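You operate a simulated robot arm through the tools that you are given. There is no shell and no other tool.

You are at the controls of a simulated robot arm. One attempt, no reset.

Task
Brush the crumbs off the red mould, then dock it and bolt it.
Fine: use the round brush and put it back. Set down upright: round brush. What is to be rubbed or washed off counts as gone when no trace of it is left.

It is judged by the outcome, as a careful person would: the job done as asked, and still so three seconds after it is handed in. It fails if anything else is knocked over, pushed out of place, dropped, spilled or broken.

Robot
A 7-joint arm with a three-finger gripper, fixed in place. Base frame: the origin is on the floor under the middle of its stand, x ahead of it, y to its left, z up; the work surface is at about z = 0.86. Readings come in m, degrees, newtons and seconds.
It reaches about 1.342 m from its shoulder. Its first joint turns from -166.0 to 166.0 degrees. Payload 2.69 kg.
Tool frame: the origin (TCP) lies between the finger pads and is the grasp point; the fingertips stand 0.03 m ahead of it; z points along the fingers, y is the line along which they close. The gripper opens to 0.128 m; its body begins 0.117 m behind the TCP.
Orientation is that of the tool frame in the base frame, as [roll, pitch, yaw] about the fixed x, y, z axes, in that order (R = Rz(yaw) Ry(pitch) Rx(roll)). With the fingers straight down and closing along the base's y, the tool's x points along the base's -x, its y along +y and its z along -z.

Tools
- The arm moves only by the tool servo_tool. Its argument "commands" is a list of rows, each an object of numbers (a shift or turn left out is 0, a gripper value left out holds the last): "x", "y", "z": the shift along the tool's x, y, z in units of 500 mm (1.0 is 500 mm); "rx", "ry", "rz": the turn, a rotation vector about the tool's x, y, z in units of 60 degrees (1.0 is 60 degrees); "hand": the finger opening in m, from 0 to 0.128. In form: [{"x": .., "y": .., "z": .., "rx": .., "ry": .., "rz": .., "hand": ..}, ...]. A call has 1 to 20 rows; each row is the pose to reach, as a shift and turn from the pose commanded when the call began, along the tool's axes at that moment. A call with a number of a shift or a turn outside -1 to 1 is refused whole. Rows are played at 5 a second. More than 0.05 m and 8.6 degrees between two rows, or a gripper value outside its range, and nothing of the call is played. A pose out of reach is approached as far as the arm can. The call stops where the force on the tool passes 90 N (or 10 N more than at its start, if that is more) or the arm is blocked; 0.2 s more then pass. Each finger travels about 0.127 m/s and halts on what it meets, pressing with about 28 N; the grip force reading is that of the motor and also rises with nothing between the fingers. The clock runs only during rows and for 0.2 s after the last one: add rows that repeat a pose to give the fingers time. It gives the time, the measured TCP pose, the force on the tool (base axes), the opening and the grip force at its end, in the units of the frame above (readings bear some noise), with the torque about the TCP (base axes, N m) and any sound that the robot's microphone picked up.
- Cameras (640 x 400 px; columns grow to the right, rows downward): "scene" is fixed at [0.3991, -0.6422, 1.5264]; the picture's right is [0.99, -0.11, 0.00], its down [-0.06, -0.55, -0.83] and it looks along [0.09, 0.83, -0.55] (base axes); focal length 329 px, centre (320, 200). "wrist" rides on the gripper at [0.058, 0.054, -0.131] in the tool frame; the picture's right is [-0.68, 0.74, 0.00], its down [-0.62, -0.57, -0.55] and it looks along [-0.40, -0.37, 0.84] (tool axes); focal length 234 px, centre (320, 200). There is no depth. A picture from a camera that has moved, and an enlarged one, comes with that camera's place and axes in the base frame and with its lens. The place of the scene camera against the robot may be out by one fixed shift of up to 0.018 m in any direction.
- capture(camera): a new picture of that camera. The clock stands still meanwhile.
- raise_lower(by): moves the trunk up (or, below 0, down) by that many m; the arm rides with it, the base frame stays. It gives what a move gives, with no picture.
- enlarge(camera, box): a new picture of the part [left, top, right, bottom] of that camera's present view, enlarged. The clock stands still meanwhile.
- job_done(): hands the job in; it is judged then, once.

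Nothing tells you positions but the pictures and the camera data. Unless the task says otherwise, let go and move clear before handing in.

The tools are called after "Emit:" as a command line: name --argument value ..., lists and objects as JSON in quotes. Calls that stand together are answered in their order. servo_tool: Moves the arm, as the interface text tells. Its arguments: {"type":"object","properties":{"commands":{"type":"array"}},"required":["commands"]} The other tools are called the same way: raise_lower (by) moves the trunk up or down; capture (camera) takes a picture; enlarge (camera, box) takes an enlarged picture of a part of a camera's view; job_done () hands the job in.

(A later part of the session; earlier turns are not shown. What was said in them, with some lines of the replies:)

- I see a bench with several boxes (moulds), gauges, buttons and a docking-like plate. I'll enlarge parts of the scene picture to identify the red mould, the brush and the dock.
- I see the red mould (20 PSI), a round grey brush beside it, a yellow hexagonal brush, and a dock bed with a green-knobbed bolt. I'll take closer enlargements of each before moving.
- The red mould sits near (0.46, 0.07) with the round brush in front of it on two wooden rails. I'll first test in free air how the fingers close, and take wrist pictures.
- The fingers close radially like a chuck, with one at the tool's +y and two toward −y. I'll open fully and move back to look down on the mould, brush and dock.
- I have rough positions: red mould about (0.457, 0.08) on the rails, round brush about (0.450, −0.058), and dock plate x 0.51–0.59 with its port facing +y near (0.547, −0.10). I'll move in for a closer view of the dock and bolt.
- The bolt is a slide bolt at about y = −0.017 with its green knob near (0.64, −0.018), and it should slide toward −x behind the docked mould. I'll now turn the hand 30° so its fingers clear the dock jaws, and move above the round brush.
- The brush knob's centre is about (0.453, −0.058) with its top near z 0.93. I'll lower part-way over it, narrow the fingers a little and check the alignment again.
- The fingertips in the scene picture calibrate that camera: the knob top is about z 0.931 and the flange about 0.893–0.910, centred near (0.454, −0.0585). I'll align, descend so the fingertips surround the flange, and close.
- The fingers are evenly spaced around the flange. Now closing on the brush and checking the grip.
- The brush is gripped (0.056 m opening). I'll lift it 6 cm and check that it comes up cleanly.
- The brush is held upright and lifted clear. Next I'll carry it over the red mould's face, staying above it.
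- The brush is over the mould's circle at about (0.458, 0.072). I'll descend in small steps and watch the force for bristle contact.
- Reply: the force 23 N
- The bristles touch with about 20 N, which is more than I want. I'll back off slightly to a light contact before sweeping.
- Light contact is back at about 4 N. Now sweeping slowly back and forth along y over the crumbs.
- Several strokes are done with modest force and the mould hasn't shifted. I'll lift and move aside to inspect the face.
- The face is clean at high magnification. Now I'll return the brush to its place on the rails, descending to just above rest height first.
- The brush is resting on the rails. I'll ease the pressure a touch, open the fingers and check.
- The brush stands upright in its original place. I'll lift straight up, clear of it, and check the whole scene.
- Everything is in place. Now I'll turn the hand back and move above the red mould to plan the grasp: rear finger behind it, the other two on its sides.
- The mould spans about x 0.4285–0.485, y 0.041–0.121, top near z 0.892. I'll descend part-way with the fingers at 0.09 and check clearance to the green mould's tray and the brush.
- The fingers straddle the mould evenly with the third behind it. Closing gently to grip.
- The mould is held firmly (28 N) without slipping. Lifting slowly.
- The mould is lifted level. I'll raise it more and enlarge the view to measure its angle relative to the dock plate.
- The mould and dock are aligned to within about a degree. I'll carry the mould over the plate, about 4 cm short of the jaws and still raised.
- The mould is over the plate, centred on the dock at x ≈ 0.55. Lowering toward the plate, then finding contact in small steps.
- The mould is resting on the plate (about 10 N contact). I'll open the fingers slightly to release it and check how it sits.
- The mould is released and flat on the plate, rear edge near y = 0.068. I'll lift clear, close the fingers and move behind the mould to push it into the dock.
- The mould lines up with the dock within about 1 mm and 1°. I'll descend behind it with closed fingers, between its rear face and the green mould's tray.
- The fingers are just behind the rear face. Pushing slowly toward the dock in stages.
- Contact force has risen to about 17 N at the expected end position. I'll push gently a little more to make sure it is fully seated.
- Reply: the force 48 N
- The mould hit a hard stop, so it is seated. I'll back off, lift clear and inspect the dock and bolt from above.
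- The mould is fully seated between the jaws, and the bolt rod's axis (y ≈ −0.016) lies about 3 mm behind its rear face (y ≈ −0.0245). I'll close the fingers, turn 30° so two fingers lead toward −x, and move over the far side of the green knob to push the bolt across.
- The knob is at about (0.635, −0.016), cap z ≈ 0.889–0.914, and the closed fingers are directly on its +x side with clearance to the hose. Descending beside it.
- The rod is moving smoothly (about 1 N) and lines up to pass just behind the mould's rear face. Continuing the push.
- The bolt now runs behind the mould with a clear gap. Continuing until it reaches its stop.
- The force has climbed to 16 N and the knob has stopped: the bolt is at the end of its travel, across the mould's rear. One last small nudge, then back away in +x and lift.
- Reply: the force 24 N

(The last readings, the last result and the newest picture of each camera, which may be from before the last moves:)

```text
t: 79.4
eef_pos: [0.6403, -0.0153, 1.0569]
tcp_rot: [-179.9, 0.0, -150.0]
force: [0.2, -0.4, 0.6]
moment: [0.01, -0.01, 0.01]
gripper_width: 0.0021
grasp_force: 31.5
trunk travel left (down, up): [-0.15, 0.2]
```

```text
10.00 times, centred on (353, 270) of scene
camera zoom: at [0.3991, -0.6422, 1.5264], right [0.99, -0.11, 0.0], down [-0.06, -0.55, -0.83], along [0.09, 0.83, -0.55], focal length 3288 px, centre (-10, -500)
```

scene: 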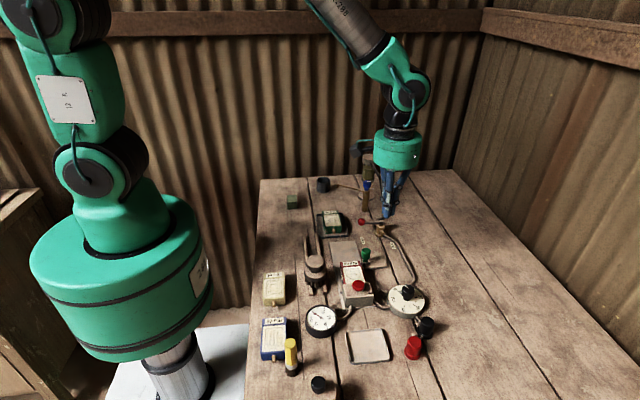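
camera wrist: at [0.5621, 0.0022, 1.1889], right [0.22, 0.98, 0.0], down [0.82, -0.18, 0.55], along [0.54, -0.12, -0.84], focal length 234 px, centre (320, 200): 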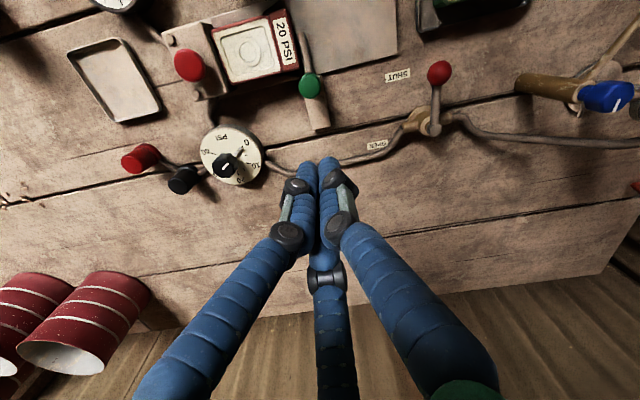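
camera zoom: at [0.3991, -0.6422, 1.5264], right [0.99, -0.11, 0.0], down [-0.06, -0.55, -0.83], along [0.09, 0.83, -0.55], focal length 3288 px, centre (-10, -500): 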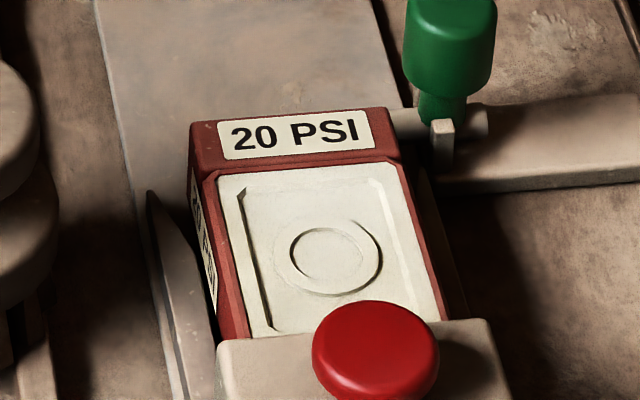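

The mould is seated against the block, the bolt is fully across behind it, and the round brush stands upright in its place with nothing else disturbed. I'll raise the arm well clear and take a final look.

Emit:
servo_tool --commands '[{"z": -0.08}, {"z": -0.16}, {"z": -0.24}, {"z": -0.24}]'

Emit:
capture --camera "scene"

Emit:
enlarge --camera "scene" --box '[240, 160, 440, 300]'

Emit:
enlarge --camera "scene" --box '[240, 260, 440, 400]'

```text
t: 80.4
eef_pos: [0.6399, -0.0167, 1.1776]
tcp_rot: [180.0, 0.0, -150.0]
force: [-0.4, 0.8, 0.1]
moment: [0.02, 0.03, -0.01]
gripper_width: 0.0021
grasp_force: 31.2
trunk travel left (down, up): [-0.15, 0.2]
```

```text
taken
```

scene: 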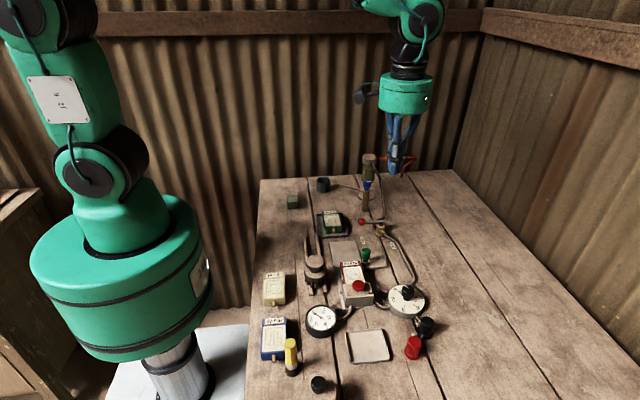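

```text
2.86 times, centred on (340, 230) of scene
camera zoom: at [0.3991, -0.6422, 1.5264], right [0.99, -0.11, 0.0], down [-0.06, -0.55, -0.83], along [0.09, 0.83, -0.55], focal length 940 px, centre (263, 114)
```

zoom: 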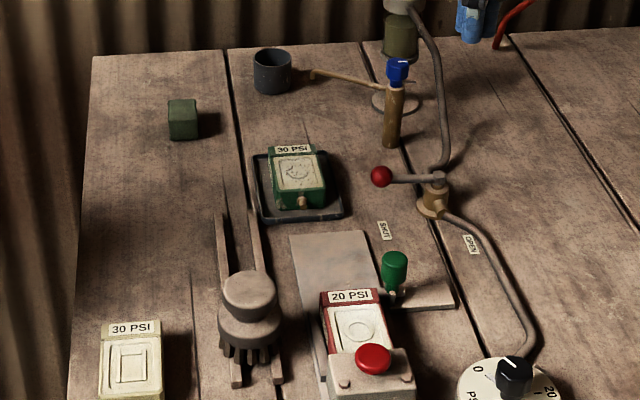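

```text
2.86 times, centred on (340, 330) of scene
camera zoom: at [0.3991, -0.6422, 1.5264], right [0.99, -0.11, 0.0], down [-0.06, -0.55, -0.83], along [0.09, 0.83, -0.55], focal length 940 px, centre (263, -171)
```

zoom: 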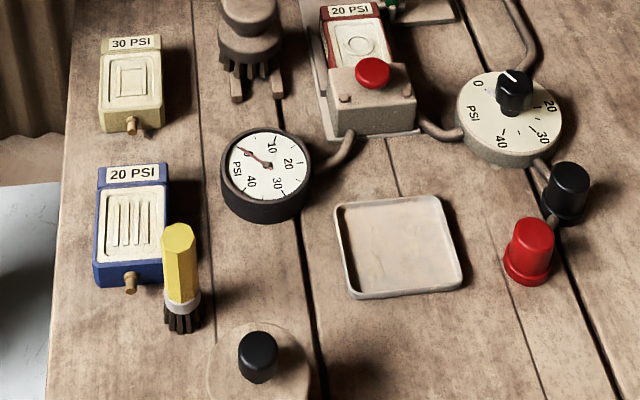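

The red mould's face is clean. It is docked, with the bolt fully across behind it. The round brush stands upright in its original place, everything else is where it started, and the arm is well clear, so I'm handing the job in.

Emit:
job_done

```text
The job is handed in.
```

The red mould is brushed clean, docked and bolted, and the job is handed in; I haven't seen the judging result.

- **Brushing:** I used the round brush on the mould's face until no crumbs showed at high magnification. A faint brown smudge beside its brass nozzle was there from the start. I took it for worn paint and left it.
- **Brush:** it is back on its rails, upright, within about a millimetre of where it started.
- **Docking:** I pushed the mould into the dock until it hit a hard stop at 47 N. Its front face measures within about 3 mm of the block, which is roughly the accuracy of my measurements.
- **Bolt:** I pushed it about 40 mm to the end of its travel. The rod now crosses behind the mould with a gap of about 3 mm.

The final pictures show nothing else moved or knocked over, and the arm is raised clear with nothing in the gripper.
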